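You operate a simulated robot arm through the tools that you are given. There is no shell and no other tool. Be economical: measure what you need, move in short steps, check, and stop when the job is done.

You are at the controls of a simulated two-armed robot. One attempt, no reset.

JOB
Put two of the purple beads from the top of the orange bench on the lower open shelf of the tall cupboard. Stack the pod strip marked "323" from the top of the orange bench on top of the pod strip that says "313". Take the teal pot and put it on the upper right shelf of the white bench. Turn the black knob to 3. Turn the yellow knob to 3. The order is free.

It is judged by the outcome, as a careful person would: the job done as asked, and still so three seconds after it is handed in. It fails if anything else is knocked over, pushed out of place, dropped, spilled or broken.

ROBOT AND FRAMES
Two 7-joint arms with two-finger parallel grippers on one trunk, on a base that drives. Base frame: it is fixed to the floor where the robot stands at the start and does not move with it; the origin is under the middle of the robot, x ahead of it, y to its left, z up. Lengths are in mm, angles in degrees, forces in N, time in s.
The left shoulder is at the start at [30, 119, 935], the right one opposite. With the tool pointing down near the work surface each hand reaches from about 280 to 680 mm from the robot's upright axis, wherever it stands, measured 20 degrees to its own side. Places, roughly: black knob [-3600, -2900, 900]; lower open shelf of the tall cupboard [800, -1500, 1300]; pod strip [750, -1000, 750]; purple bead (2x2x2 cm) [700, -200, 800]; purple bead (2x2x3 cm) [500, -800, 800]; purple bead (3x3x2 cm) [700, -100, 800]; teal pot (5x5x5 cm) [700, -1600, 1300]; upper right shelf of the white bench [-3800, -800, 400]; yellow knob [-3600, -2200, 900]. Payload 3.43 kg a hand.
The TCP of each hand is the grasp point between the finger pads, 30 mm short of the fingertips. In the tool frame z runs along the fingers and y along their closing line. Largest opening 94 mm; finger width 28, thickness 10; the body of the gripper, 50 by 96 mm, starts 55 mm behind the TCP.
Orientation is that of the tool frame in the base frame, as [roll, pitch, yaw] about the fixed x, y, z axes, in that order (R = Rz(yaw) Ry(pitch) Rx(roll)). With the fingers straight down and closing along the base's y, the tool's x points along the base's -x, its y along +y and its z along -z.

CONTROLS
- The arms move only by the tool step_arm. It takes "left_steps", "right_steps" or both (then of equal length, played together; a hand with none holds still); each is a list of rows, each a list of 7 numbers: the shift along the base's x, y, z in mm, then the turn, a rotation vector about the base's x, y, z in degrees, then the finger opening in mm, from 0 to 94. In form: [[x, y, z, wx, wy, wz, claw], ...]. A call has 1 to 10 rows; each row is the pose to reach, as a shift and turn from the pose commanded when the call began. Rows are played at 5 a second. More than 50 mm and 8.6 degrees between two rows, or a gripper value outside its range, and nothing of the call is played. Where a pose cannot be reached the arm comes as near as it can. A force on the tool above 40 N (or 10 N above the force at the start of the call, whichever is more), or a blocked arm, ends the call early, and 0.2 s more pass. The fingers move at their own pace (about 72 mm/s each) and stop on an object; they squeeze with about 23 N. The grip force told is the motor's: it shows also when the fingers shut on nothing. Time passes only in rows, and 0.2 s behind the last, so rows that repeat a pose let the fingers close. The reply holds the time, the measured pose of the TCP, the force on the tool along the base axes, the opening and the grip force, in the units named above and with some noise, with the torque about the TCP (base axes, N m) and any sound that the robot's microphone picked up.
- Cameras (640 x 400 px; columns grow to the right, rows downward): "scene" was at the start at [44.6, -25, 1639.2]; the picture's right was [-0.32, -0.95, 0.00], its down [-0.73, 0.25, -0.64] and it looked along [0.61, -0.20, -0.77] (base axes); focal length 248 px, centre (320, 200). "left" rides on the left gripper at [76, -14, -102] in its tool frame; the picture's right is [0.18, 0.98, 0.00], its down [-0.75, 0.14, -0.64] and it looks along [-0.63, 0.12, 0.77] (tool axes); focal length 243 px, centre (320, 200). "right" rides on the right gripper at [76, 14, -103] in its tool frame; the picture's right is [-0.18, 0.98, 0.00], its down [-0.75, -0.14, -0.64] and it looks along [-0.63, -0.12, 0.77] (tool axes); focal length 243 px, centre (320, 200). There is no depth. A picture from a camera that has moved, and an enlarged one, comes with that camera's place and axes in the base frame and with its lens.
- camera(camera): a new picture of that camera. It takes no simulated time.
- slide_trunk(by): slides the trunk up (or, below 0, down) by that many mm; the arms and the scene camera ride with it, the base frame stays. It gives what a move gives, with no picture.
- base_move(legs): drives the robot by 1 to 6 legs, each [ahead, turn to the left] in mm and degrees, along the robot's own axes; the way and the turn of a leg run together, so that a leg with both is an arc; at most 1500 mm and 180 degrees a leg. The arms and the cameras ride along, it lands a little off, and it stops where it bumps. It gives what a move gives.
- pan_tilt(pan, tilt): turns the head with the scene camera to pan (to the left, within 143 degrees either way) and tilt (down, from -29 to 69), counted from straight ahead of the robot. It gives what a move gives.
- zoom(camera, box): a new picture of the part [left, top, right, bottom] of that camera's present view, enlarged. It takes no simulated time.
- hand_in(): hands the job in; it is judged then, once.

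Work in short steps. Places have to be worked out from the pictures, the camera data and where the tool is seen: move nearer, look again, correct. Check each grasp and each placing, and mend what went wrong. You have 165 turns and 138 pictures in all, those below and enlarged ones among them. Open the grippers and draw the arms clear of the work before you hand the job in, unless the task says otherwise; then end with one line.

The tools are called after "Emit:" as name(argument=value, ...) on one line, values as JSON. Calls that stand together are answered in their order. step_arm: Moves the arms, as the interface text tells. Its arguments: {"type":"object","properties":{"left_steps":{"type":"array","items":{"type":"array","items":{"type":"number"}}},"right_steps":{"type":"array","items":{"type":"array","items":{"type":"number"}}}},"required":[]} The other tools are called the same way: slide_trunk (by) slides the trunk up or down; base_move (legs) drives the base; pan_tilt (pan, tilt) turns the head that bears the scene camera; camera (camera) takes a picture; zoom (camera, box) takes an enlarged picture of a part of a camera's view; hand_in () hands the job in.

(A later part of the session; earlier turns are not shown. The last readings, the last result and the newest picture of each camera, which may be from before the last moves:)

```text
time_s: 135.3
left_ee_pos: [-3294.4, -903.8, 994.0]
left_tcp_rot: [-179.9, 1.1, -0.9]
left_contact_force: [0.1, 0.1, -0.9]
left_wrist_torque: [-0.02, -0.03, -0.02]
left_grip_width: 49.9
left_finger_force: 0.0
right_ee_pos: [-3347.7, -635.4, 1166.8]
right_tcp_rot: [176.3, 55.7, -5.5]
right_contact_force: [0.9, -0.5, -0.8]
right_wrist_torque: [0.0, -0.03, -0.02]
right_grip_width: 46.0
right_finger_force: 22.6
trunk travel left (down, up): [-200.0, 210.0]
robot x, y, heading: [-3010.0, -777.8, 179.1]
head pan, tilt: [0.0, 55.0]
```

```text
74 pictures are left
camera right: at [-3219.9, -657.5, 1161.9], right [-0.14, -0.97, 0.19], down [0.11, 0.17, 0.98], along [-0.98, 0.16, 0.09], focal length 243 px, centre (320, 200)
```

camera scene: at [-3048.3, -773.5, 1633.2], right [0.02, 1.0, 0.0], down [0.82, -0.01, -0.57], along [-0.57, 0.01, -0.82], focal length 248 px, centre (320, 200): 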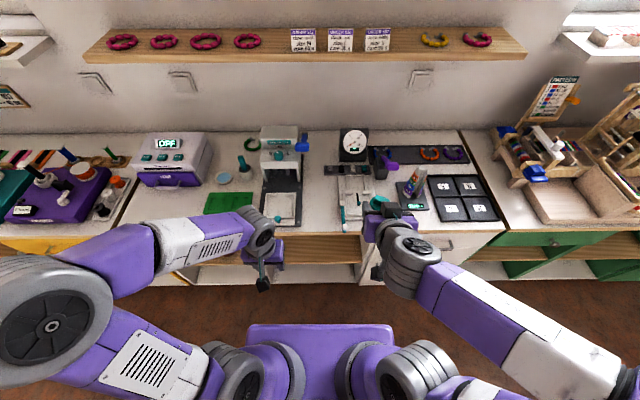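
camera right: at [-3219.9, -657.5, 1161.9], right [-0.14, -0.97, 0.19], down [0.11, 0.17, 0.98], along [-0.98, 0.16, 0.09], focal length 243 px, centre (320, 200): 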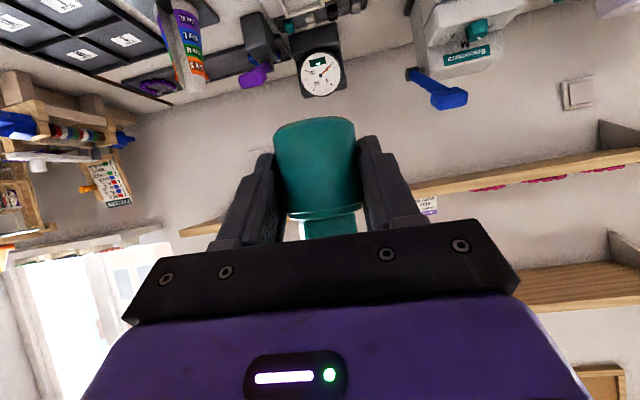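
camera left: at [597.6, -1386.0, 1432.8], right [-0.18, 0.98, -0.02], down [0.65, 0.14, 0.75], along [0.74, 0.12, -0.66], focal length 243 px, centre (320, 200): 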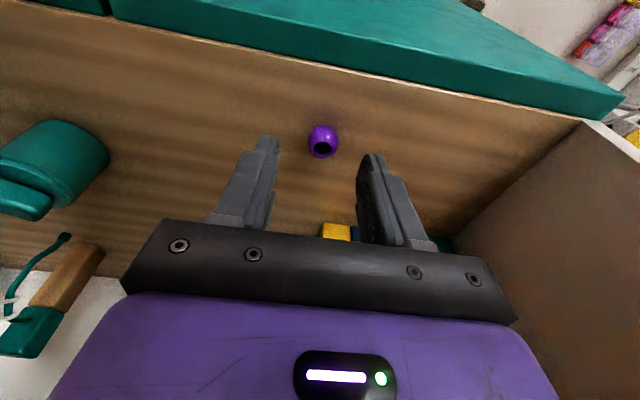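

Bench top z≈749, front x≈−3499; shelf z≈388, front ≈−3524. I lower the trunk fully, then lower the right hand in front of the bench.

Emit:
slide_trunk(by=-200)

Emit:
step_arm(right_steps=[[-10, -10, -45, 0, 0, 0, 30], [-20, -20, -90, 0, 0, 0, 30], [-28, -30, -135, 0, 0, 0, 30], [-34, -40, -180, 0, 0, 0, 30], [-40, -48, -225, 0, 0, 0, 30], [-44, -54, -270, 0, 0, 0, 30], [-46, -60, -315, 0, 0, 0, 30], [-48, -64, -360, 0, 0, 0, 30]])

Emit:
camera(camera="right")

Emit:
camera(camera="scene")

```text
time_s: 137.4
left_ee_pos: [-3295.2, -904.4, 793.0]
left_tcp_rot: [-180.0, 1.0, -0.9]
left_contact_force: [0.1, 0.2, 0.5]
left_wrist_torque: [0.02, 0.01, -0.02]
left_grip_width: 50.0
left_finger_force: 0.0
right_ee_pos: [-3346.0, -635.6, 967.2]
right_tcp_rot: [176.4, 55.7, -5.5]
right_contact_force: [-1.1, 0.6, -0.5]
right_wrist_torque: [-0.02, -0.04, -0.02]
right_grip_width: 46.1
right_finger_force: 23.0
trunk travel left (down, up): [0.0, 410.0]
robot x, y, heading: [-3006.1, -771.5, 179.1]
head pan, tilt: [0.0, 55.0]
```

```text
time_s: 139.2
left_ee_pos: [-3293.1, -904.1, 793.5]
left_tcp_rot: [180.0, 1.0, -1.0]
left_contact_force: [-1.5, -0.2, -0.1]
left_wrist_torque: [-0.02, -0.01, 0.01]
left_grip_width: 49.8
left_finger_force: 0.0
right_ee_pos: [-3393.8, -700.7, 604.7]
right_tcp_rot: [176.1, 55.7, -5.6]
right_contact_force: [-0.5, 0.0, -0.1]
right_wrist_torque: [0.02, 0.0, 0.0]
right_grip_width: 46.0
right_finger_force: 23.8
right hand out of reach, approached as far as the arm can: row 1, 2, 3, 4, 5, 6, 7
trunk travel left (down, up): [0.0, 410.0]
robot x, y, heading: [-3007.8, -772.0, 179.2]
head pan, tilt: [0.0, 55.0]
```

```text
73 pictures are left
camera right: at [-3268.4, -722.2, 600.6], right [-0.14, -0.97, 0.19], down [0.11, 0.17, 0.98], along [-0.98, 0.16, 0.09], focal length 243 px, centre (320, 200)
```

right: 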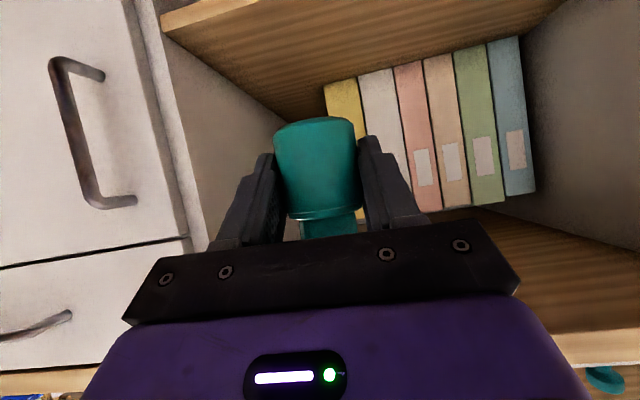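

```text
72 pictures are left
camera scene: at [-3048.4, -773.2, 1433.1], right [0.02, 1.0, 0.0], down [0.82, -0.01, -0.57], along [-0.57, 0.01, -0.82], focal length 248 px, centre (320, 200)
```

scene: 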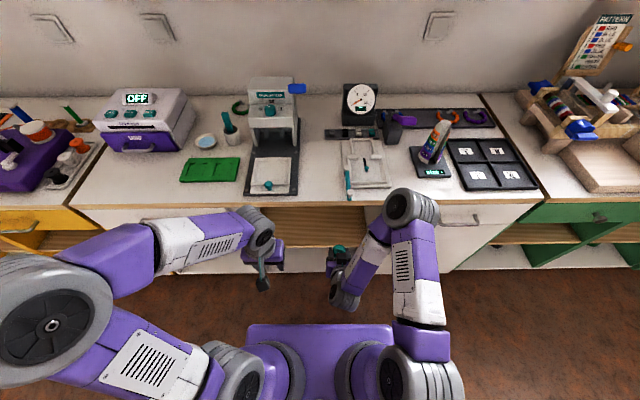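

Fine so far; the right elbow is the thing to watch. I lower another 150 mm and check.

Emit:
step_arm(right_steps=[[0, -5, -40, 0, 0, 0, 30], [0, -10, -80, 0, 0, 0, 30], [0, -15, -120, 0, 0, 0, 30], [0, -20, -150, 0, 0, 0, 30]])

Emit:
camera(camera="right")

Emit:
camera(camera="scene")

```text
time_s: 140.2
left_ee_pos: [-3293.2, -904.8, 793.6]
left_tcp_rot: [-180.0, 0.9, -1.0]
left_contact_force: [-0.6, -0.3, -0.2]
left_wrist_torque: [-0.01, -0.01, 0.02]
left_grip_width: 50.0
left_finger_force: 0.1
right_ee_pos: [-3394.2, -720.6, 456.7]
right_tcp_rot: [176.2, 55.8, -5.6]
right_contact_force: [-0.2, -0.2, -0.4]
right_wrist_torque: [0.0, -0.02, -0.05]
right_grip_width: 46.3
right_finger_force: 22.9
trunk travel left (down, up): [0.0, 410.0]
robot x, y, heading: [-3008.8, -774.2, 179.3]
head pan, tilt: [0.0, 55.0]
```

```text
71 pictures are left
camera right: at [-3267.5, -742.4, 452.2], right [-0.14, -0.97, 0.19], down [0.11, 0.17, 0.98], along [-0.98, 0.16, 0.09], focal length 243 px, centre (320, 200)
```

right: 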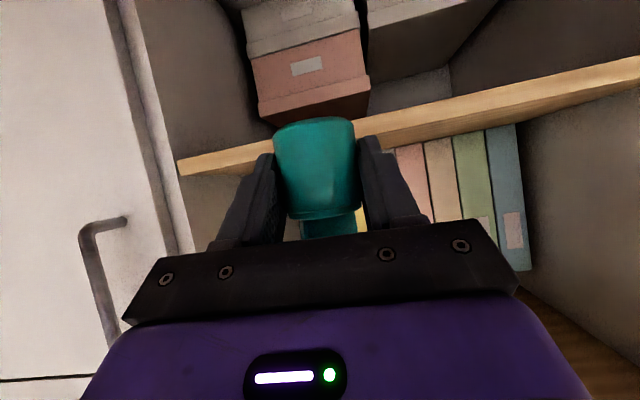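

```text
70 pictures are left
camera scene: at [-3048.3, -773.5, 1433.1], right [0.02, 1.0, 0.0], down [0.82, -0.01, -0.57], along [-0.57, 0.01, -0.82], focal length 248 px, centre (320, 200)
```

scene: 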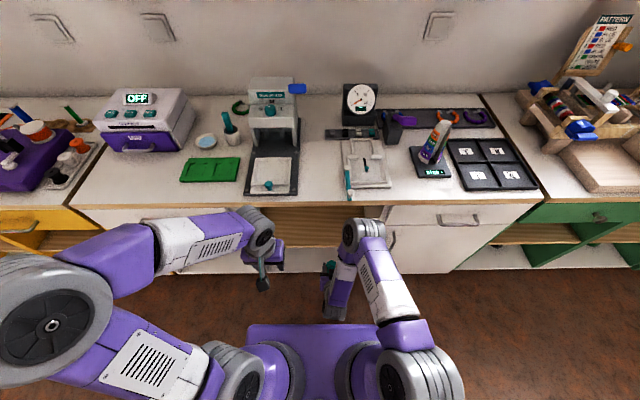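

The elbow will rise as the hand goes in. I zoom to measure the shelf board's top edge accurately.

Emit:
zoom(camera="right", box=[360, 40, 600, 190])

```text
2.67 times, centred on (480, 115) of right
camera zoom: at [-3267.5, -742.4, 452.2], right [-0.14, -0.97, 0.19], down [0.11, 0.17, 0.98], along [-0.98, 0.16, 0.09], focal length 647 px, centre (-107, 427)
```

zoom: 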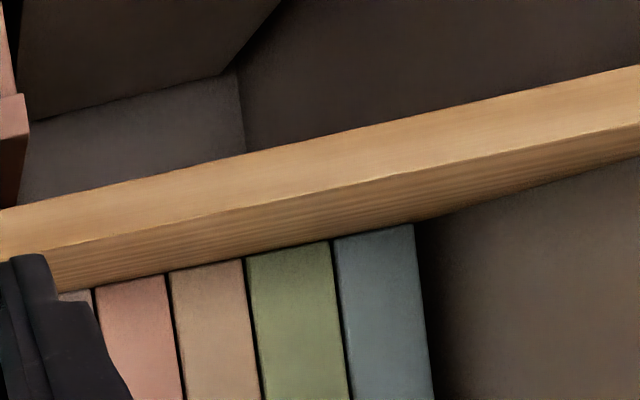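

Shelf top is z≈418. I raise to TCP 478, then go in step by step.

Emit:
step_arm(right_steps=[[0, 0, 22, 0, 0, 0, 30], [-40, 0, 22, 0, 0, 0, 30], [-80, 0, 22, 0, 0, 0, 30], [-110, 0, 22, 0, 0, 0, 30]])

Emit:
camera(camera="scene")

Emit:
camera(camera="right")

```text
time_s: 141.2
left_ee_pos: [-3293.8, -903.6, 793.8]
left_tcp_rot: [180.0, 1.0, -0.9]
left_contact_force: [-0.5, -0.6, -0.5]
left_wrist_torque: [-0.01, 0.01, -0.01]
left_grip_width: 50.2
left_finger_force: 0.0
right_ee_pos: [-3505.5, -720.9, 478.1]
right_tcp_rot: [176.4, 55.6, -5.5]
right_contact_force: [-0.4, 0.9, -0.6]
right_wrist_torque: [0.02, -0.02, 0.01]
right_grip_width: 46.0
right_finger_force: 22.5
trunk travel left (down, up): [0.0, 410.0]
robot x, y, heading: [-3006.4, -771.7, 178.9]
head pan, tilt: [0.0, 55.0]
```

```text
68 pictures are left
camera scene: at [-3048.3, -773.5, 1433.1], right [0.02, 1.0, 0.0], down [0.82, -0.01, -0.57], along [-0.57, 0.01, -0.82], focal length 248 px, centre (320, 200)
```

scene: 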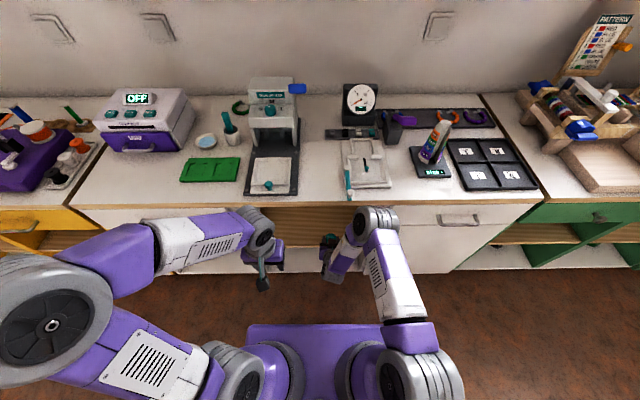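

```text
67 pictures are left
camera right: at [-3378.5, -742.5, 474.0], right [-0.14, -0.97, 0.19], down [0.11, 0.17, 0.98], along [-0.98, 0.16, 0.09], focal length 243 px, centre (320, 200)
```

right: 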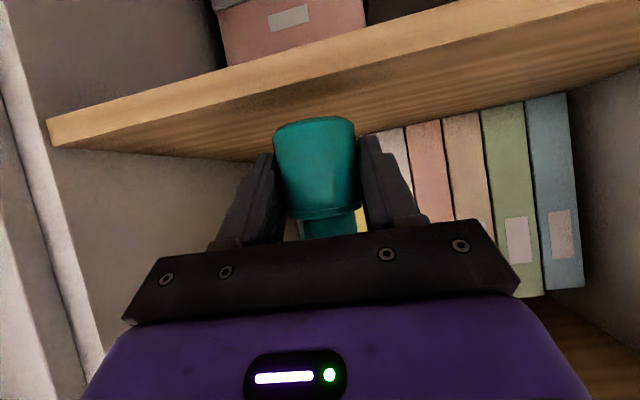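

Elbow is rising as expected and the path is clear; continue 95 mm in.

Emit:
step_arm(right_steps=[[-30, 0, 0, 0, 0, 0, 30], [-60, 0, 0, 0, 0, 0, 30], [-95, 0, 0, 0, 0, 0, 30], [-95, 0, -10, 0, 0, 0, 30], [-95, 0, -18, 0, 0, 0, 30]])

Emit:
camera(camera="right")

Emit:
camera(camera="scene")

```text
time_s: 142.4
left_ee_pos: [-3293.9, -904.7, 793.7]
left_tcp_rot: [-180.0, 0.9, -0.8]
left_contact_force: [-0.2, -0.2, 0.3]
left_wrist_torque: [0.02, 0.01, 0.0]
left_grip_width: 50.0
left_finger_force: 0.0
right_ee_pos: [-3600.1, -719.3, 459.0]
right_tcp_rot: [176.3, 55.6, -5.4]
right_contact_force: [0.4, 0.1, -0.3]
right_wrist_torque: [-0.03, 0.01, 0.04]
right_grip_width: 46.1
right_finger_force: 23.0
trunk travel left (down, up): [0.0, 410.0]
robot x, y, heading: [-3009.8, -773.1, 179.0]
head pan, tilt: [0.0, 55.0]
```

```text
66 pictures are left
camera right: at [-3473.7, -741.7, 454.8], right [-0.14, -0.97, 0.19], down [0.11, 0.17, 0.98], along [-0.98, 0.16, 0.09], focal length 243 px, centre (320, 200)
```

right: 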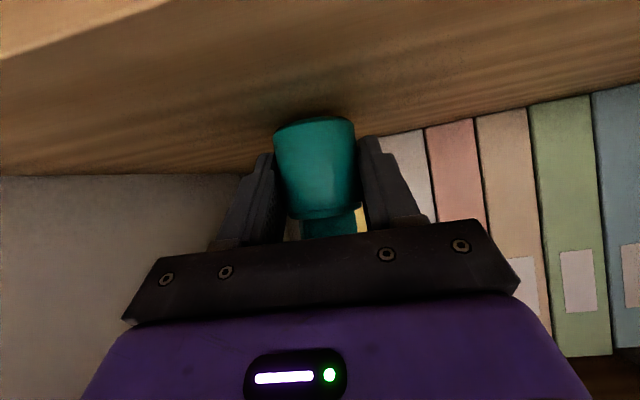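

```text
65 pictures are left
camera scene: at [-3048.3, -773.6, 1433.1], right [0.02, 1.0, 0.0], down [0.82, -0.01, -0.57], along [-0.57, 0.01, -0.82], focal length 248 px, centre (320, 200)
```

scene: 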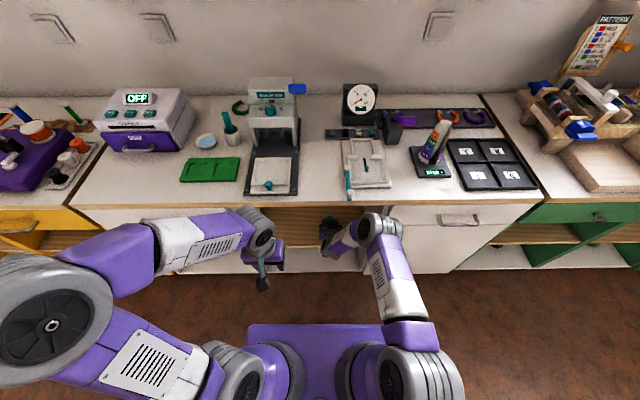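

Now lowering slowly to contact.

Emit:
step_arm(right_steps=[[0, 0, -3, 0, 0, 0, 30], [0, 0, -5, 0, 0, 0, 30], [0, 0, -7, 0, 0, 0, 30], [0, 0, -8.5, 0, 0, 0, 30]])

```text
time_s: 143.4
left_ee_pos: [-3293.2, -904.6, 794.0]
left_tcp_rot: [-180.0, 1.2, -0.8]
left_contact_force: [0.0, 0.6, 0.1]
left_wrist_torque: [0.01, 0.0, -0.05]
left_grip_width: 50.1
left_finger_force: 0.1
right_ee_pos: [-3600.0, -719.1, 454.6]
right_tcp_rot: [176.3, 56.0, -5.5]
right_contact_force: [3.8, -0.6, 11.6]
right_wrist_torque: [0.2, -0.1, -0.01]
right_grip_width: 46.2
right_finger_force: 22.5
trunk travel left (down, up): [0.0, 410.0]
robot x, y, heading: [-3006.1, -771.1, 179.2]
head pan, tilt: [0.0, 55.0]
```

Contact at TCP 454.6. I ease up and open gently, then withdraw.

Emit:
step_arm(right_steps=[[0, 0, 2, 0, 0, 0, 40], [0, 0, 2, 0, 0, 0, 47], [0, 0, 2, 0, 0, 0, 52], [0, 0, 2, 0, 0, 0, 65], [0, 0, 3, 0, 0, 0, 85], [0, 0, 3, 0, 0, 0, 85]])

Emit:
camera(camera="right")

```text
time_s: 144.8
left_ee_pos: [-3294.3, -903.2, 794.6]
left_tcp_rot: [179.9, 1.0, -0.9]
left_contact_force: [0.5, -0.1, -0.5]
left_wrist_torque: [0.0, 0.04, 0.02]
left_grip_width: 50.0
left_finger_force: 0.2
right_ee_pos: [-3599.7, -718.7, 456.1]
right_tcp_rot: [176.3, 55.6, -5.5]
right_contact_force: [0.4, -0.4, 0.0]
right_wrist_torque: [0.04, 0.02, -0.02]
right_grip_width: 85.0
right_finger_force: 0.1
trunk travel left (down, up): [0.0, 410.0]
robot x, y, heading: [-3004.8, -775.2, 179.1]
head pan, tilt: [0.0, 55.0]
```

```text
64 pictures are left
camera right: at [-3472.7, -741.3, 450.6], right [-0.14, -0.97, 0.19], down [0.11, 0.17, 0.98], along [-0.98, 0.16, 0.09], focal length 243 px, centre (320, 200)
```

right: 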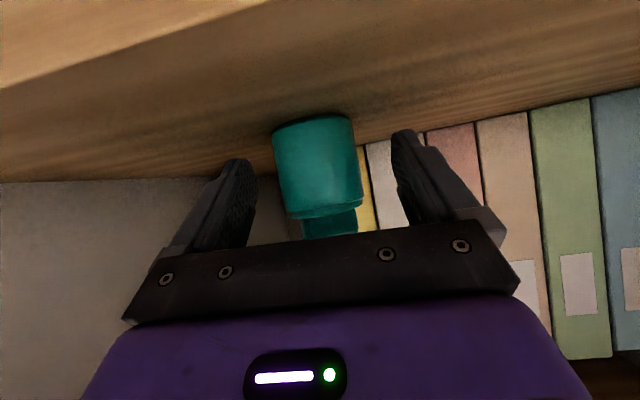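

Pot stands free. I back out straight.

Emit:
step_arm(right_steps=[[35, 0, 3, 0, 0, 0, 85], [75, 0, 8, 0, 0, 0, 85], [115, 0, 15, 0, 0, 0, 85], [155, 0, 20, 0, 0, 0, 85], [190, 0, 22, 0, 0, 0, 70], [204, 0, 22, 0, 0, 0, 60]])

Emit:
camera(camera="right")

```text
time_s: 146.2
left_ee_pos: [-3293.9, -904.3, 794.2]
left_tcp_rot: [-180.0, 1.1, -0.8]
left_contact_force: [0.0, 0.0, 0.4]
left_wrist_torque: [0.01, 0.04, -0.04]
left_grip_width: 50.0
left_finger_force: 0.0
right_ee_pos: [-3394.9, -719.0, 475.1]
right_tcp_rot: [176.3, 55.8, -5.5]
right_contact_force: [-0.4, 0.3, 0.4]
right_wrist_torque: [0.01, -0.01, 0.02]
right_grip_width: 60.0
right_finger_force: 0.1
trunk travel left (down, up): [0.0, 410.0]
robot x, y, heading: [-3005.8, -771.6, 179.0]
head pan, tilt: [0.0, 55.0]
```

```text
63 pictures are left
camera right: at [-3268.9, -740.4, 471.8], right [-0.14, -0.97, 0.19], down [0.12, 0.17, 0.98], along [-0.98, 0.16, 0.09], focal length 243 px, centre (320, 200)
```

right: 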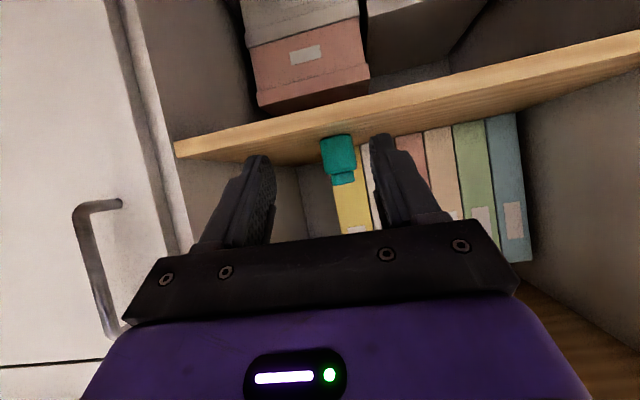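

Pot placed. I back off, raise the arm and trunk, and go to the knobs.

Emit:
base_move(legs=[[-330, 0]])

Emit:
slide_trunk(by=200)

Emit:
step_arm(right_steps=[[0, 15, 45, 0, 0, 0, 60], [0, 30, 90, 0, 0, 0, 60], [0, 40, 135, 0, 6, 0, 60], [0, 50, 180, 0, 14, 0, 60], [0, 55, 225, 0, 22, 0, 60], [0, 60, 270, 0, 30, 0, 60], [0, 60, 310, 0, 38, 0, 60], [0, 60, 345, 0, 46, 0, 60], [0, 60, 370, 0, 54, 0, 60]])

Emit:
base_move(legs=[[0, 90], [1350, 0], [0, -89]])

Emit:
pan_tilt(pan=15, tilt=35)

Emit:
camera(camera="scene")

```text
time_s: 148.4
left_ee_pos: [-2962.1, -908.8, 793.9]
left_tcp_rot: [-180.0, 0.9, -1.1]
left_contact_force: [0.0, -0.5, 0.7]
left_wrist_torque: [-0.05, -0.01, 0.02]
left_grip_width: 50.2
left_finger_force: 0.0
right_ee_pos: [-3062.7, -722.5, 476.4]
right_tcp_rot: [176.3, 55.7, -5.7]
right_contact_force: [0.6, -1.0, 0.6]
right_wrist_torque: [0.03, -0.01, 0.03]
right_grip_width: 59.9
right_finger_force: 0.2
trunk travel left (down, up): [0.0, 410.0]
robot x, y, heading: [-2678.3, -779.4, 178.7]
head pan, tilt: [0.0, 55.0]
```

```text
time_s: 150.6
left_ee_pos: [-2961.1, -908.6, 994.6]
left_tcp_rot: [-180.0, 1.0, -1.1]
left_contact_force: [0.0, -0.4, 0.9]
left_wrist_torque: [0.05, -0.01, 0.01]
left_grip_width: 50.1
left_finger_force: 0.1
right_ee_pos: [-3062.1, -722.9, 675.1]
right_tcp_rot: [176.3, 55.8, -5.6]
right_contact_force: [-0.1, 0.2, 0.9]
right_wrist_torque: [0.01, -0.03, 0.01]
right_grip_width: 60.1
right_finger_force: 0.1
trunk travel left (down, up): [-200.0, 210.0]
robot x, y, heading: [-2674.1, -778.4, 179.1]
head pan, tilt: [0.0, 55.0]
```

```text
time_s: 152.6
left_ee_pos: [-2960.6, -909.7, 993.6]
left_tcp_rot: [179.9, 1.0, -1.1]
left_contact_force: [0.4, -0.3, -0.8]
left_wrist_torque: [-0.02, 0.02, -0.03]
left_grip_width: 50.1
left_finger_force: 0.0
right_ee_pos: [-3131.6, -694.8, 1082.6]
right_tcp_rot: [9.6, 70.3, -171.4]
right_contact_force: [0.1, 0.1, 1.0]
right_wrist_torque: [0.04, 0.03, 0.0]
right_grip_width: 60.2
right_finger_force: 0.1
right hand out of reach, approached as far as the arm can: row 4, 5, 6, 7, 8, 9
trunk travel left (down, up): [-200.0, 210.0]
robot x, y, heading: [-2675.8, -777.8, 179.1]
head pan, tilt: [0.0, 55.0]
```

```text
time_s: 167.1
left_ee_pos: [-3010.5, -2269.8, 993.5]
left_tcp_rot: [180.0, 1.0, -2.5]
left_contact_force: [-0.7, 0.3, 0.9]
left_wrist_torque: [0.0, -0.03, 0.0]
left_grip_width: 49.8
left_finger_force: 0.0
right_ee_pos: [-3175.4, -2050.6, 1080.9]
right_tcp_rot: [9.7, 70.4, -172.8]
right_contact_force: [-1.0, 0.4, 0.1]
right_wrist_torque: [-0.01, -0.01, 0.01]
right_grip_width: 59.9
right_finger_force: 0.0
trunk travel left (down, up): [-200.0, 210.0]
robot x, y, heading: [-2720.7, -2146.2, 177.5]
head pan, tilt: [0.0, 55.0]
```

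```text
time_s: 167.9
left_ee_pos: [-3010.6, -2269.3, 993.1]
left_tcp_rot: [180.0, 1.1, -2.5]
left_contact_force: [0.5, 0.0, -0.1]
left_wrist_torque: [-0.03, -0.02, -0.06]
left_grip_width: 50.0
left_finger_force: 0.1
right_ee_pos: [-3175.4, -2050.6, 1081.0]
right_tcp_rot: [9.7, 70.4, -172.7]
right_contact_force: [0.2, -0.3, 0.7]
right_wrist_torque: [0.02, 0.05, 0.0]
right_grip_width: 60.0
right_finger_force: 0.0
trunk travel left (down, up): [-200.0, 210.0]
robot x, y, heading: [-2721.3, -2146.5, 177.7]
head pan, tilt: [15.0, 35.0]
```

```text
62 pictures are left
camera scene: at [-2774.8, -2167.1, 1661.3], right [-0.22, 0.98, 0.0], down [0.56, 0.12, -0.82], along [-0.8, -0.18, -0.57], focal length 248 px, centre (320, 200)
```

scene: 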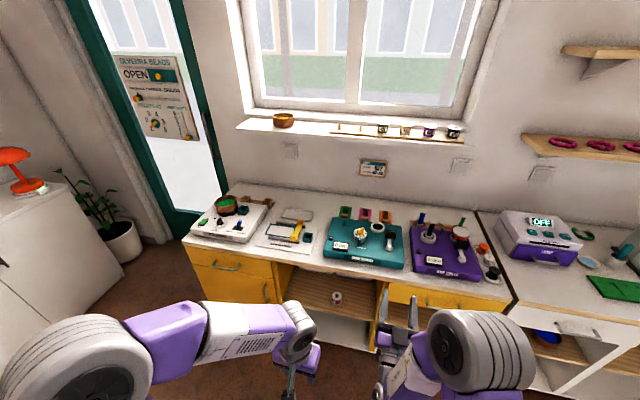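

I see the devices on the yellow bench; I zoom in on them. (I had tilted the right hand the wrong way; I'll mend that.)

Emit:
zoom(camera="scene", box=[185, 185, 325, 275])

Emit:
zoom(camera="scene", box=[315, 195, 415, 275])

```text
4.44 times, centred on (255, 230) of scene
camera zoom: at [-2774.8, -2167.1, 1661.3], right [-0.22, 0.98, 0.0], down [0.56, 0.12, -0.82], along [-0.8, -0.18, -0.57], focal length 1105 px, centre (609, 67)
```

zoom: 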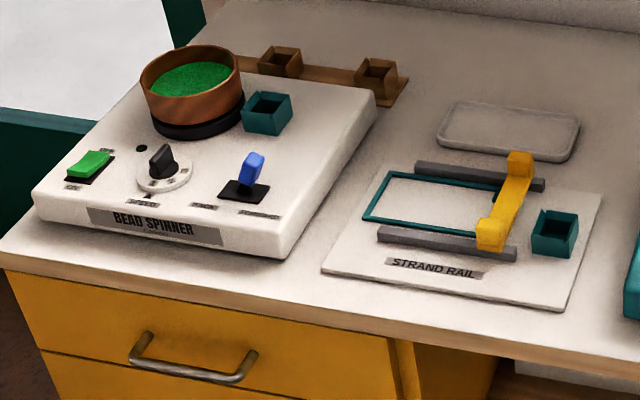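

```text
5.00 times, centred on (365, 235) of scene
camera zoom: at [-2774.8, -2167.1, 1661.3], right [-0.22, 0.98, 0.0], down [0.56, 0.12, -0.82], along [-0.8, -0.18, -0.57], focal length 1243 px, centre (95, 25)
```

zoom: 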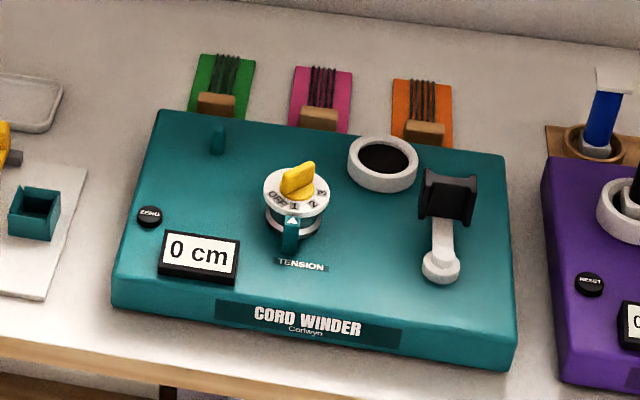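

Yellow knob ≈(−3680,−2173), black ≈(−3633,−2896). I tuck the right hand (fingers down) and drive 300 mm closer for the yellow knob with the left hand.

Emit:
step_arm(right_steps=[[15, 5, 0, 0, -8, 0, 60], [30, 10, 0, 0, -16, 0, 60], [45, 15, 0, 0, -24, 0, 60], [60, 20, 0, 0, -32, 0, 60], [75, 25, 0, 0, -40, 0, 60], [90, 30, 0, 0, -48, 0, 60], [105, 35, 0, 0, -56, 0, 60], [120, 40, 0, 0, -64, 0, 60], [130, 50, 0, 0, -70, 0, 60]])

Emit:
base_move(legs=[[0, 2.3], [310, 0]])

Emit:
pan_tilt(pan=0, tilt=50)

Emit:
camera(camera="scene")

```text
time_s: 169.9
left_ee_pos: [-3010.6, -2268.7, 994.0]
left_tcp_rot: [180.0, 1.0, -2.5]
left_contact_force: [-0.4, 0.7, -0.9]
left_wrist_torque: [-0.02, -0.01, 0.0]
left_grip_width: 49.9
left_finger_force: 0.0
right_ee_pos: [-3052.8, -2001.6, 1089.7]
right_tcp_rot: [-179.3, 39.2, -3.1]
right_contact_force: [0.6, 0.2, -0.3]
right_wrist_torque: [-0.01, -0.01, -0.03]
right_grip_width: 60.1
right_finger_force: 0.0
right hand out of reach, approached as far as the arm can: row 1, 2, 3, 4, 5, 6, 7, 8, 9
trunk travel left (down, up): [-200.0, 210.0]
robot x, y, heading: [-2720.8, -2146.0, 177.5]
head pan, tilt: [15.0, 35.0]
```

```text
time_s: 172.4
left_ee_pos: [-3320.6, -2278.5, 994.1]
left_tcp_rot: [179.9, 1.0, -0.2]
left_contact_force: [0.6, 0.4, -0.2]
left_wrist_torque: [0.02, 0.0, -0.03]
left_grip_width: 49.9
left_finger_force: 0.0
right_ee_pos: [-3375.1, -2013.8, 1087.7]
right_tcp_rot: [-179.2, 39.3, -1.0]
right_contact_force: [-1.0, 0.6, -0.4]
right_wrist_torque: [-0.02, -0.02, 0.02]
right_grip_width: 59.9
right_finger_force: 0.1
trunk travel left (down, up): [-200.0, 210.0]
robot x, y, heading: [-3036.7, -2143.2, 180.0]
head pan, tilt: [15.0, 35.0]
```

```text
time_s: 173.2
left_ee_pos: [-3320.7, -2279.3, 993.4]
left_tcp_rot: [-180.0, 1.1, -0.2]
left_contact_force: [-0.3, -0.3, -0.9]
left_wrist_torque: [0.0, -0.01, -0.03]
left_grip_width: 50.1
left_finger_force: 0.2
right_ee_pos: [-3372.5, -2014.2, 1088.6]
right_tcp_rot: [-179.1, 39.5, -0.9]
right_contact_force: [0.3, 0.4, 0.6]
right_wrist_torque: [0.03, -0.04, -0.01]
right_grip_width: 60.1
right_finger_force: 0.0
trunk travel left (down, up): [-200.0, 210.0]
robot x, y, heading: [-3036.5, -2148.1, 180.0]
head pan, tilt: [0.0, 50.0]
```

```text
59 pictures are left
camera scene: at [-3080.6, -2145.8, 1639.7], right [0.0, 1.0, 0.0], down [0.77, 0.0, -0.64], along [-0.64, 0.0, -0.77], focal length 248 px, centre (320, 200)
```

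scene: 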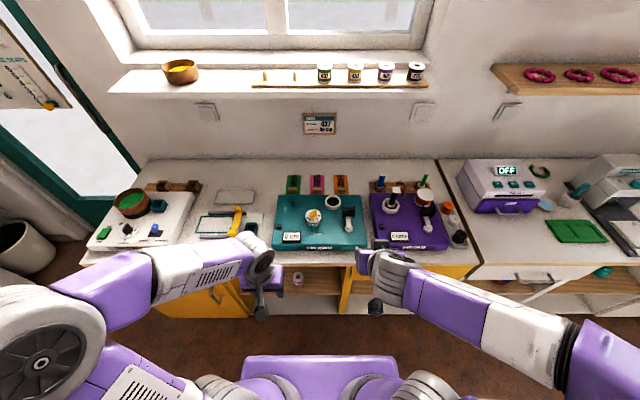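

Emit:
zoom(camera="scene", box=[296, 198, 332, 234])

Emit:
zoom(camera="scene", box=[90, 185, 180, 255])

```text
11.11 times, centred on (314, 216) of scene
camera zoom: at [-3080.6, -2145.8, 1639.7], right [0.0, 1.0, 0.0], down [0.77, 0.0, -0.64], along [-0.64, 0.0, -0.77], focal length 2762 px, centre (387, 22)
```

zoom: 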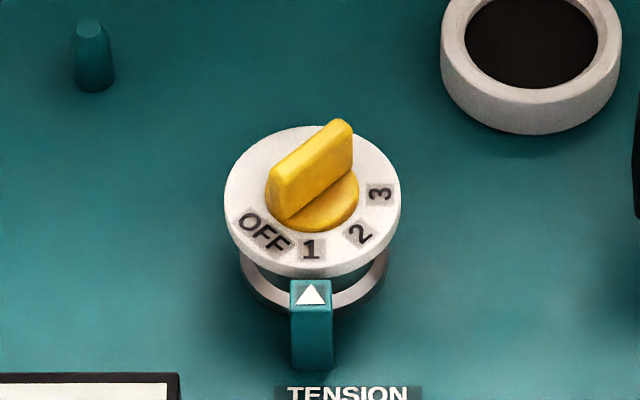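

```text
5.71 times, centred on (135, 220) of scene
camera zoom: at [-3080.6, -2145.8, 1639.7], right [0.0, 1.0, 0.0], down [0.77, 0.0, -0.64], along [-0.64, 0.0, -0.77], focal length 1420 px, centre (1377, 86)
```

zoom: 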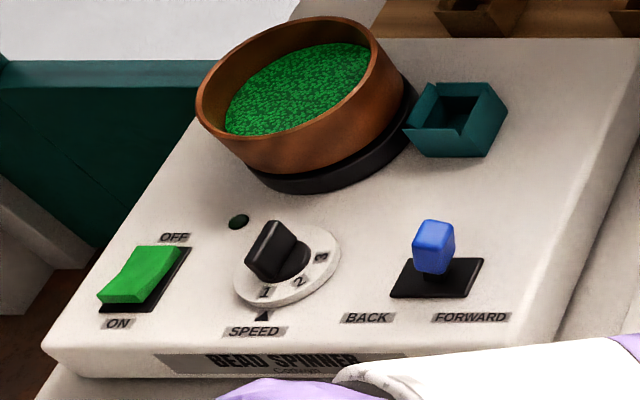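

Yellow dial: now at 1; numbers are 45° apart and 3 must come down to the pointer: 90° clockwise from above (wz −90). The ridge lies at yaw ≈131°, knob ≈(−3632,−2171,~900). I bring the left hand over it, turning to yaw −49.

Emit:
step_arm(left_steps=[[-40, 14, 10, 0, 0, -8, 40], [-80, 28, 15, 0, 0, -16, 40], [-120, 42, 15, 0, 0, -24, 40], [-160, 56, 15, 0, 0, -32, 40], [-200, 70, 15, 0, 0, -40, 40], [-240, 84, 15, 0, 0, -48, 40], [-280, 98, 15, 0, 0, -49, 40], [-312, 108, 15, 0, 0, -49, 40]])

Emit:
camera(camera="left")

```text
time_s: 175.0
left_ee_pos: [-3633.2, -2171.1, 1003.6]
left_tcp_rot: [-180.0, 0.9, -49.3]
left_contact_force: [-0.3, 0.1, -0.7]
left_wrist_torque: [0.02, 0.0, 0.01]
left_grip_width: 39.9
left_finger_force: 0.0
right_ee_pos: [-3373.7, -2013.5, 1088.2]
right_tcp_rot: [-179.3, 39.4, -1.0]
right_contact_force: [0.0, 0.4, -0.1]
right_wrist_torque: [-0.02, -0.03, 0.03]
right_grip_width: 60.1
right_finger_force: 0.0
trunk travel left (down, up): [-200.0, 210.0]
robot x, y, heading: [-3035.8, -2143.3, 179.9]
head pan, tilt: [0.0, 50.0]
```

```text
56 pictures are left
camera left: at [-3571.1, -2221.0, 1104.6], right [-0.62, -0.78, 0.0], down [-0.59, 0.47, 0.65], along [-0.51, 0.41, -0.76], focal length 243 px, centre (320, 200)
```

left: 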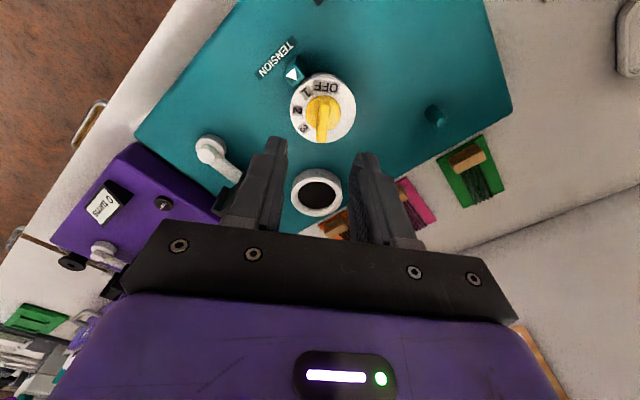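

Nicely aligned; knob centre ≈(−3632,−2173,~900). I zoom to check the ridge and dial.

Emit:
zoom(camera="left", box=[270, 60, 374, 150])

```text
4.44 times, centred on (322, 105) of left
camera zoom: at [-3571.1, -2221.0, 1104.6], right [-0.62, -0.78, 0.0], down [-0.59, 0.47, 0.65], along [-0.51, 0.41, -0.76], focal length 1078 px, centre (311, 622)
```

zoom: 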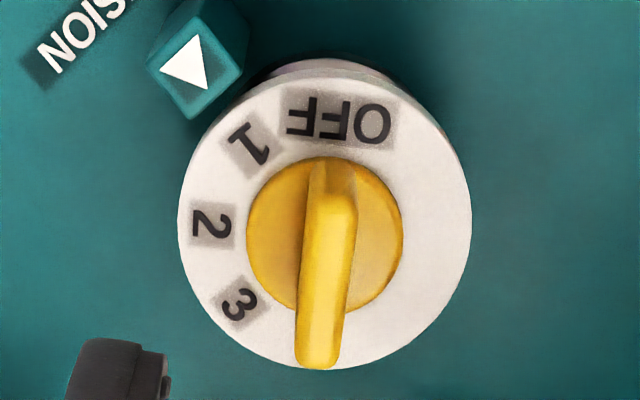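

Dial and pointer confirm 90° needed. I lower the hand to see the fingertips relative to the knob.

Emit:
step_arm(left_steps=[[-2, -1, -40, 0, 0, 0, 40], [-2, -1, -65, 0, 0, 0, 40]])

Emit:
camera(camera="left")

Emit:
zoom(camera="scene", box=[270, 180, 360, 250])

```text
time_s: 175.6
left_ee_pos: [-3634.4, -2173.1, 941.5]
left_tcp_rot: [-180.0, 1.0, -49.2]
left_contact_force: [-0.8, 0.9, 0.0]
left_wrist_torque: [0.05, 0.0, 0.01]
left_grip_width: 39.8
left_finger_force: 0.1
right_ee_pos: [-3373.8, -2015.4, 1088.6]
right_tcp_rot: [-179.2, 39.5, -0.9]
right_contact_force: [-0.1, -0.2, 0.0]
right_wrist_torque: [-0.02, 0.01, -0.03]
right_grip_width: 60.0
right_finger_force: 0.0
trunk travel left (down, up): [-200.0, 210.0]
robot x, y, heading: [-3037.6, -2146.6, 179.8]
head pan, tilt: [0.0, 50.0]
```

```text
54 pictures are left
camera left: at [-3571.1, -2223.5, 1041.6], right [-0.62, -0.78, 0.0], down [-0.59, 0.47, 0.66], along [-0.51, 0.41, -0.76], focal length 243 px, centre (320, 200)
```

left: 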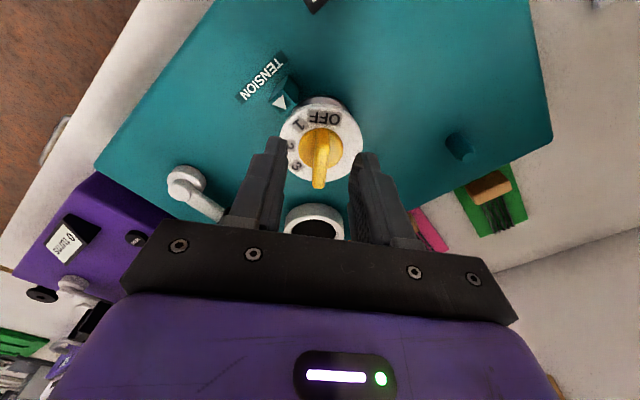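

```text
5.71 times, centred on (315, 215) of scene
camera zoom: at [-3080.6, -2145.8, 1639.7], right [0.0, 1.0, 0.0], down [0.77, 0.0, -0.64], along [-0.64, 0.0, -0.77], focal length 1420 px, centre (349, 114)
```

zoom: 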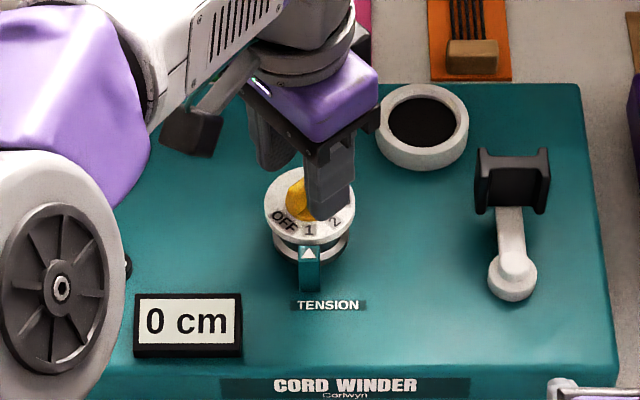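

Disc top ≈z 872, axis ≈(−3640,−2171). I shift slightly and descend until fingertips are just above the disc.

Emit:
step_arm(left_steps=[[-5, 2, -15, 0, 0, 0, 40], [-5, 2, -26, 0, 0, 0, 40], [-5, 2, -31, 0, 0, 0, 40]])

Emit:
camera(camera="left")

Emit:
zoom(camera="scene", box=[290, 190, 335, 240])

```text
time_s: 176.4
left_ee_pos: [-3638.5, -2171.6, 918.5]
left_tcp_rot: [179.6, 1.6, -49.1]
left_contact_force: [1.0, -1.3, 31.9]
left_wrist_torque: [0.11, -0.9, 0.03]
left_grip_width: 39.8
left_finger_force: 0.0
right_ee_pos: [-3370.9, -2014.5, 1089.4]
right_tcp_rot: [-179.1, 39.5, -0.9]
right_contact_force: [0.5, -1.0, 0.0]
right_wrist_torque: [-0.03, 0.03, -0.01]
right_grip_width: 60.0
right_finger_force: 0.3
trunk travel left (down, up): [-200.0, 210.0]
robot x, y, heading: [-3036.2, -2145.4, 179.8]
head pan, tilt: [0.0, 50.0]
```

```text
52 pictures are left
camera left: at [-3575.5, -2222.0, 1018.0], right [-0.62, -0.78, 0.0], down [-0.59, 0.47, 0.66], along [-0.52, 0.41, -0.75], focal length 243 px, centre (320, 200)
```

left: 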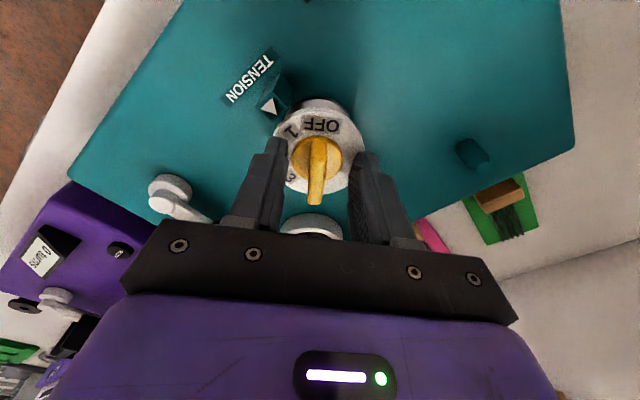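

```text
8.00 times, centred on (312, 215) of scene
camera zoom: at [-3077.1, -2145.9, 1640.2], right [0.0, 1.0, 0.0], down [0.76, 0.0, -0.64], along [-0.64, 0.0, -0.76], focal length 1988 px, centre (380, 80)
```

zoom: 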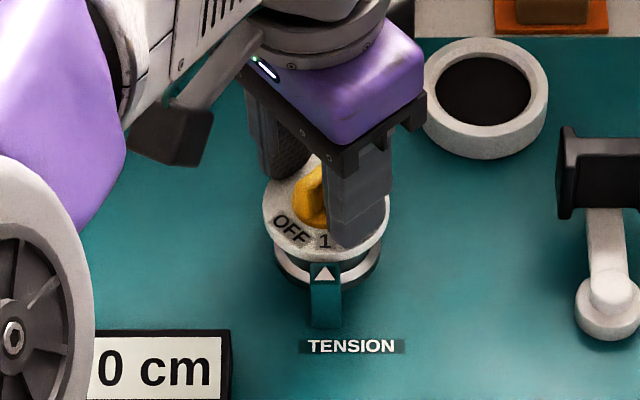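

Tips touched the disc at z≈888. I raise 3 mm clear, and close on the ridge.

Emit:
step_arm(left_steps=[[0, 0, 11, 0, 0, 0, 40], [0, 0, 11, 0, 0, 0, 20], [0, 0, 11, 0, 0, 0, 4], [0, 0, 11, 0, 0, 0, 4], [0, 0, 11, 0, 0, 0, 4]])

Emit:
camera(camera="left")

```text
time_s: 177.6
left_ee_pos: [-3637.6, -2171.3, 917.7]
left_tcp_rot: [-179.5, 0.5, -49.4]
left_contact_force: [9.8, 4.7, -31.2]
left_wrist_torque: [0.66, 0.26, 0.02]
left_grip_width: 31.3
left_finger_force: 45.1
right_ee_pos: [-3374.7, -2012.8, 1088.2]
right_tcp_rot: [-179.3, 39.3, -0.9]
right_contact_force: [-0.2, 0.5, -0.4]
right_wrist_torque: [0.03, -0.02, 0.0]
right_grip_width: 60.1
right_finger_force: 0.0
trunk travel left (down, up): [-200.0, 210.0]
robot x, y, heading: [-3032.1, -2144.3, 179.9]
head pan, tilt: [0.0, 50.0]
```

```text
50 pictures are left
camera left: at [-3576.6, -2221.0, 1019.5], right [-0.63, -0.78, -0.01], down [-0.6, 0.47, 0.65], along [-0.5, 0.41, -0.76], focal length 243 px, centre (320, 200)
```

left: 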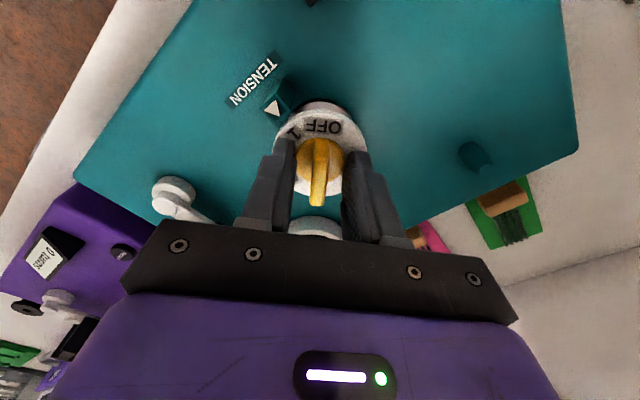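

It gripped the round base (31 mm). I open, rise 12 mm to grip the ridge itself.

Emit:
step_arm(left_steps=[[0, 0, -2, 0, 0, 0, 40], [0, 0, -2, 0, 0, 0, 44], [0, 0, 8, 0, 0, 0, 44], [0, 0, 8, 0, 0, 0, 25], [0, 0, 8, 0, 0, 0, 4], [0, 0, 8, 0, 0, 0, 4], [0, 0, 8, 0, 0, 0, 4]])

Emit:
zoom(camera="left", box=[240, 80, 400, 220])

```text
time_s: 179.2
left_ee_pos: [-3638.4, -2169.2, 932.3]
left_tcp_rot: [-179.9, 0.8, -49.3]
left_contact_force: [7.0, 5.0, 0.4]
left_wrist_torque: [0.11, -0.16, 0.0]
left_grip_width: 8.8
left_finger_force: 42.7
right_ee_pos: [-3372.7, -2013.7, 1088.3]
right_tcp_rot: [-179.2, 39.4, -0.9]
right_contact_force: [0.5, 0.0, 0.7]
right_wrist_torque: [-0.01, 0.01, -0.03]
right_grip_width: 60.2
right_finger_force: 0.0
trunk travel left (down, up): [-200.0, 210.0]
robot x, y, heading: [-3034.7, -2146.5, 179.8]
head pan, tilt: [0.0, 50.0]
```

```text
2.86 times, centred on (320, 150) of left
camera zoom: at [-3576.2, -2220.3, 1032.6], right [-0.62, -0.78, 0.0], down [-0.59, 0.47, 0.66], along [-0.51, 0.41, -0.76], focal length 693 px, centre (320, 343)
```

zoom: 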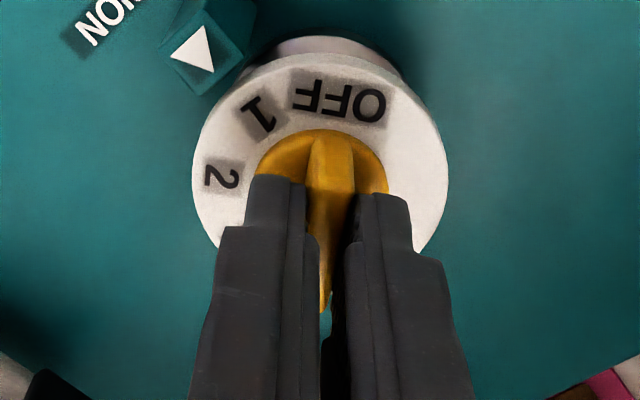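

Ridge gripped (8.8 mm). I turn −45° first, adjusting the centre slightly, then look.

Emit:
step_arm(left_steps=[[2, 1.5, 0, 0, 0, -8, 4], [2, 1.5, 0, 0, 0, -16, 4], [2, 1, 0, 0, 0, -24, 4], [2, 1, 0, 0, 0, -32, 4], [2, 1, 0, 0, 0, -40, 4], [2, 0.5, 0, 0, 0, -45, 4], [2, 0.5, 0, 0, 0, -45, 4]])

Emit:
zoom(camera="left", box=[240, 80, 400, 220])

Emit:
zoom(camera="scene", box=[290, 190, 335, 240])

```text
time_s: 180.8
left_ee_pos: [-3638.5, -2170.3, 932.0]
left_tcp_rot: [179.9, 1.0, -94.3]
left_contact_force: [-13.0, 3.2, 3.3]
left_wrist_torque: [-0.42, 0.29, 0.07]
left_grip_width: 8.9
left_finger_force: 42.9
right_ee_pos: [-3374.5, -2014.5, 1087.8]
right_tcp_rot: [-179.2, 39.3, -0.9]
right_contact_force: [-0.4, 0.9, 0.1]
right_wrist_torque: [-0.02, 0.0, -0.02]
right_grip_width: 60.2
right_finger_force: 0.0
trunk travel left (down, up): [-200.0, 210.0]
robot x, y, heading: [-3039.8, -2147.3, 180.0]
head pan, tilt: [0.0, 50.0]
```

```text
2.86 times, centred on (320, 150) of left
camera zoom: at [-3629.6, -2249.5, 1032.5], right [-0.99, -0.11, 0.0], down [-0.08, 0.75, 0.66], along [-0.07, 0.65, -0.75], focal length 693 px, centre (320, 343)
```

zoom: 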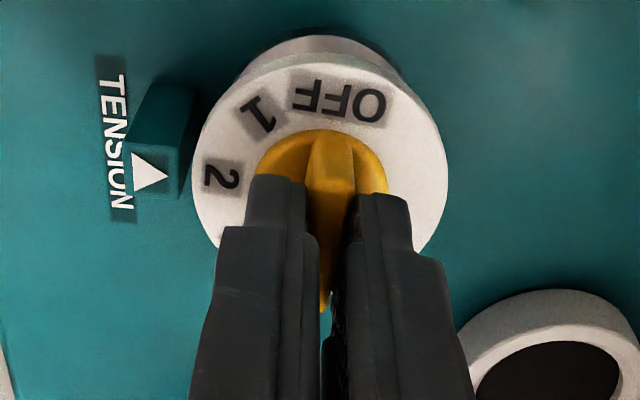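

```text
8.00 times, centred on (312, 215) of scene
camera zoom: at [-3082.4, -2145.0, 1639.6], right [0.0, 1.0, 0.0], down [0.77, 0.0, -0.64], along [-0.64, 0.0, -0.77], focal length 1988 px, centre (380, 80)
```

zoom: 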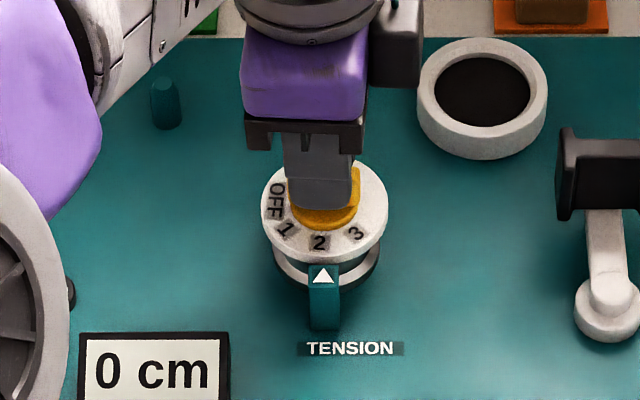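

The dial turned with the hand: now at 2. I turn another 45°, shifting −3 mm in x.

Emit:
step_arm(left_steps=[[-3, 0, 0, 0, 0, -8, 4], [-3, 0, 0, 0, 0, -16, 4], [-3, 0, 0, 0, 0, -24, 4], [-3, 0, 0, 0, 0, -32, 4], [-3, 0, 0, 0, 0, -40, 4], [-3, 0, 0, 0, 0, -45.5, 4], [-3, 0, 0, 0, 0, -45.5, 4]])

Emit:
zoom(camera="scene", box=[290, 190, 335, 240])

```text
time_s: 182.4
left_ee_pos: [-3639.2, -2169.2, 932.4]
left_tcp_rot: [179.9, 1.0, -139.7]
left_contact_force: [-1.1, 1.0, 5.3]
left_wrist_torque: [0.44, -0.31, 1.46]
left_grip_width: 10.5
left_finger_force: 44.0
right_ee_pos: [-3373.5, -2014.2, 1088.6]
right_tcp_rot: [-179.2, 39.4, -0.8]
right_contact_force: [-0.9, 0.3, -0.3]
right_wrist_torque: [0.01, -0.04, -0.02]
right_grip_width: 60.0
right_finger_force: 0.0
trunk travel left (down, up): [-200.0, 210.0]
robot x, y, heading: [-3036.9, -2145.0, 179.9]
head pan, tilt: [0.0, 50.0]
```

```text
8.00 times, centred on (312, 215) of scene
camera zoom: at [-3080.6, -2145.6, 1639.7], right [0.0, 1.0, 0.0], down [0.77, 0.0, -0.64], along [-0.64, 0.0, -0.77], focal length 1988 px, centre (380, 80)
```

zoom: 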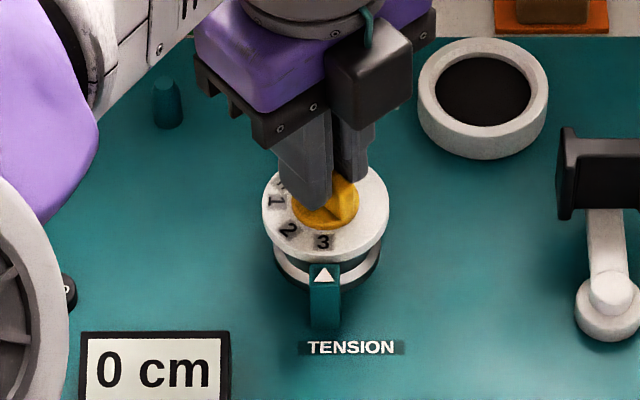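

The dial reads 3. I open and lift clear, then check it stays.

Emit:
step_arm(left_steps=[[0, 0, 0, 0, 0, 2, 10], [0, 0, 0, 0, 0, 2, 44], [0, 0, 0, 0, 0, 2, 44], [0, 0, 40, 0, 0, 2, 44], [0, 0, 85, 0, 0, 8, 44], [20, -10, 110, 0, 0, 16, 44], [60, -20, 115, 0, 0, 24, 44], [105, -30, 115, 0, 0, 32, 44], [150, -40, 115, 0, 0, 40, 44], [190, -50, 115, 0, 0, 45, 44]])

Emit:
zoom(camera="scene", box=[290, 190, 335, 240])

```text
time_s: 184.6
left_ee_pos: [-3449.3, -2220.9, 1046.6]
left_tcp_rot: [179.9, 1.0, -94.7]
left_contact_force: [-0.6, 0.2, -0.3]
left_wrist_torque: [0.01, 0.04, 0.0]
left_grip_width: 44.0
left_finger_force: 0.0
right_ee_pos: [-3373.0, -2015.0, 1089.1]
right_tcp_rot: [-179.2, 39.4, -0.9]
right_contact_force: [1.2, 0.2, 0.4]
right_wrist_torque: [0.0, 0.04, 0.01]
right_grip_width: 60.1
right_finger_force: 0.0
trunk travel left (down, up): [-200.0, 210.0]
robot x, y, heading: [-3036.8, -2142.9, 179.6]
head pan, tilt: [0.0, 50.0]
```

```text
8.00 times, centred on (312, 215) of scene
camera zoom: at [-3079.5, -2146.2, 1639.7], right [0.0, 1.0, 0.0], down [0.77, 0.0, -0.64], along [-0.64, 0.0, -0.77], focal length 1988 px, centre (380, 80)
```

zoom: 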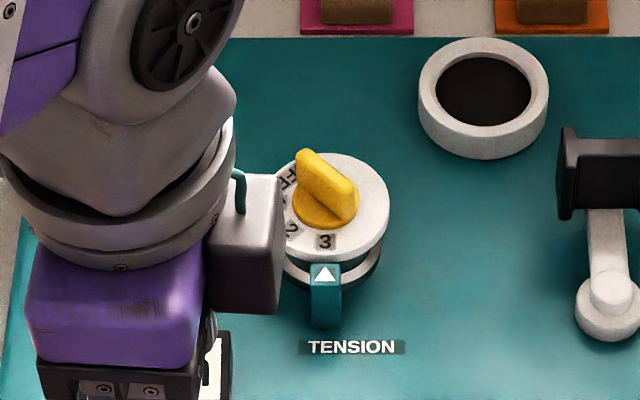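

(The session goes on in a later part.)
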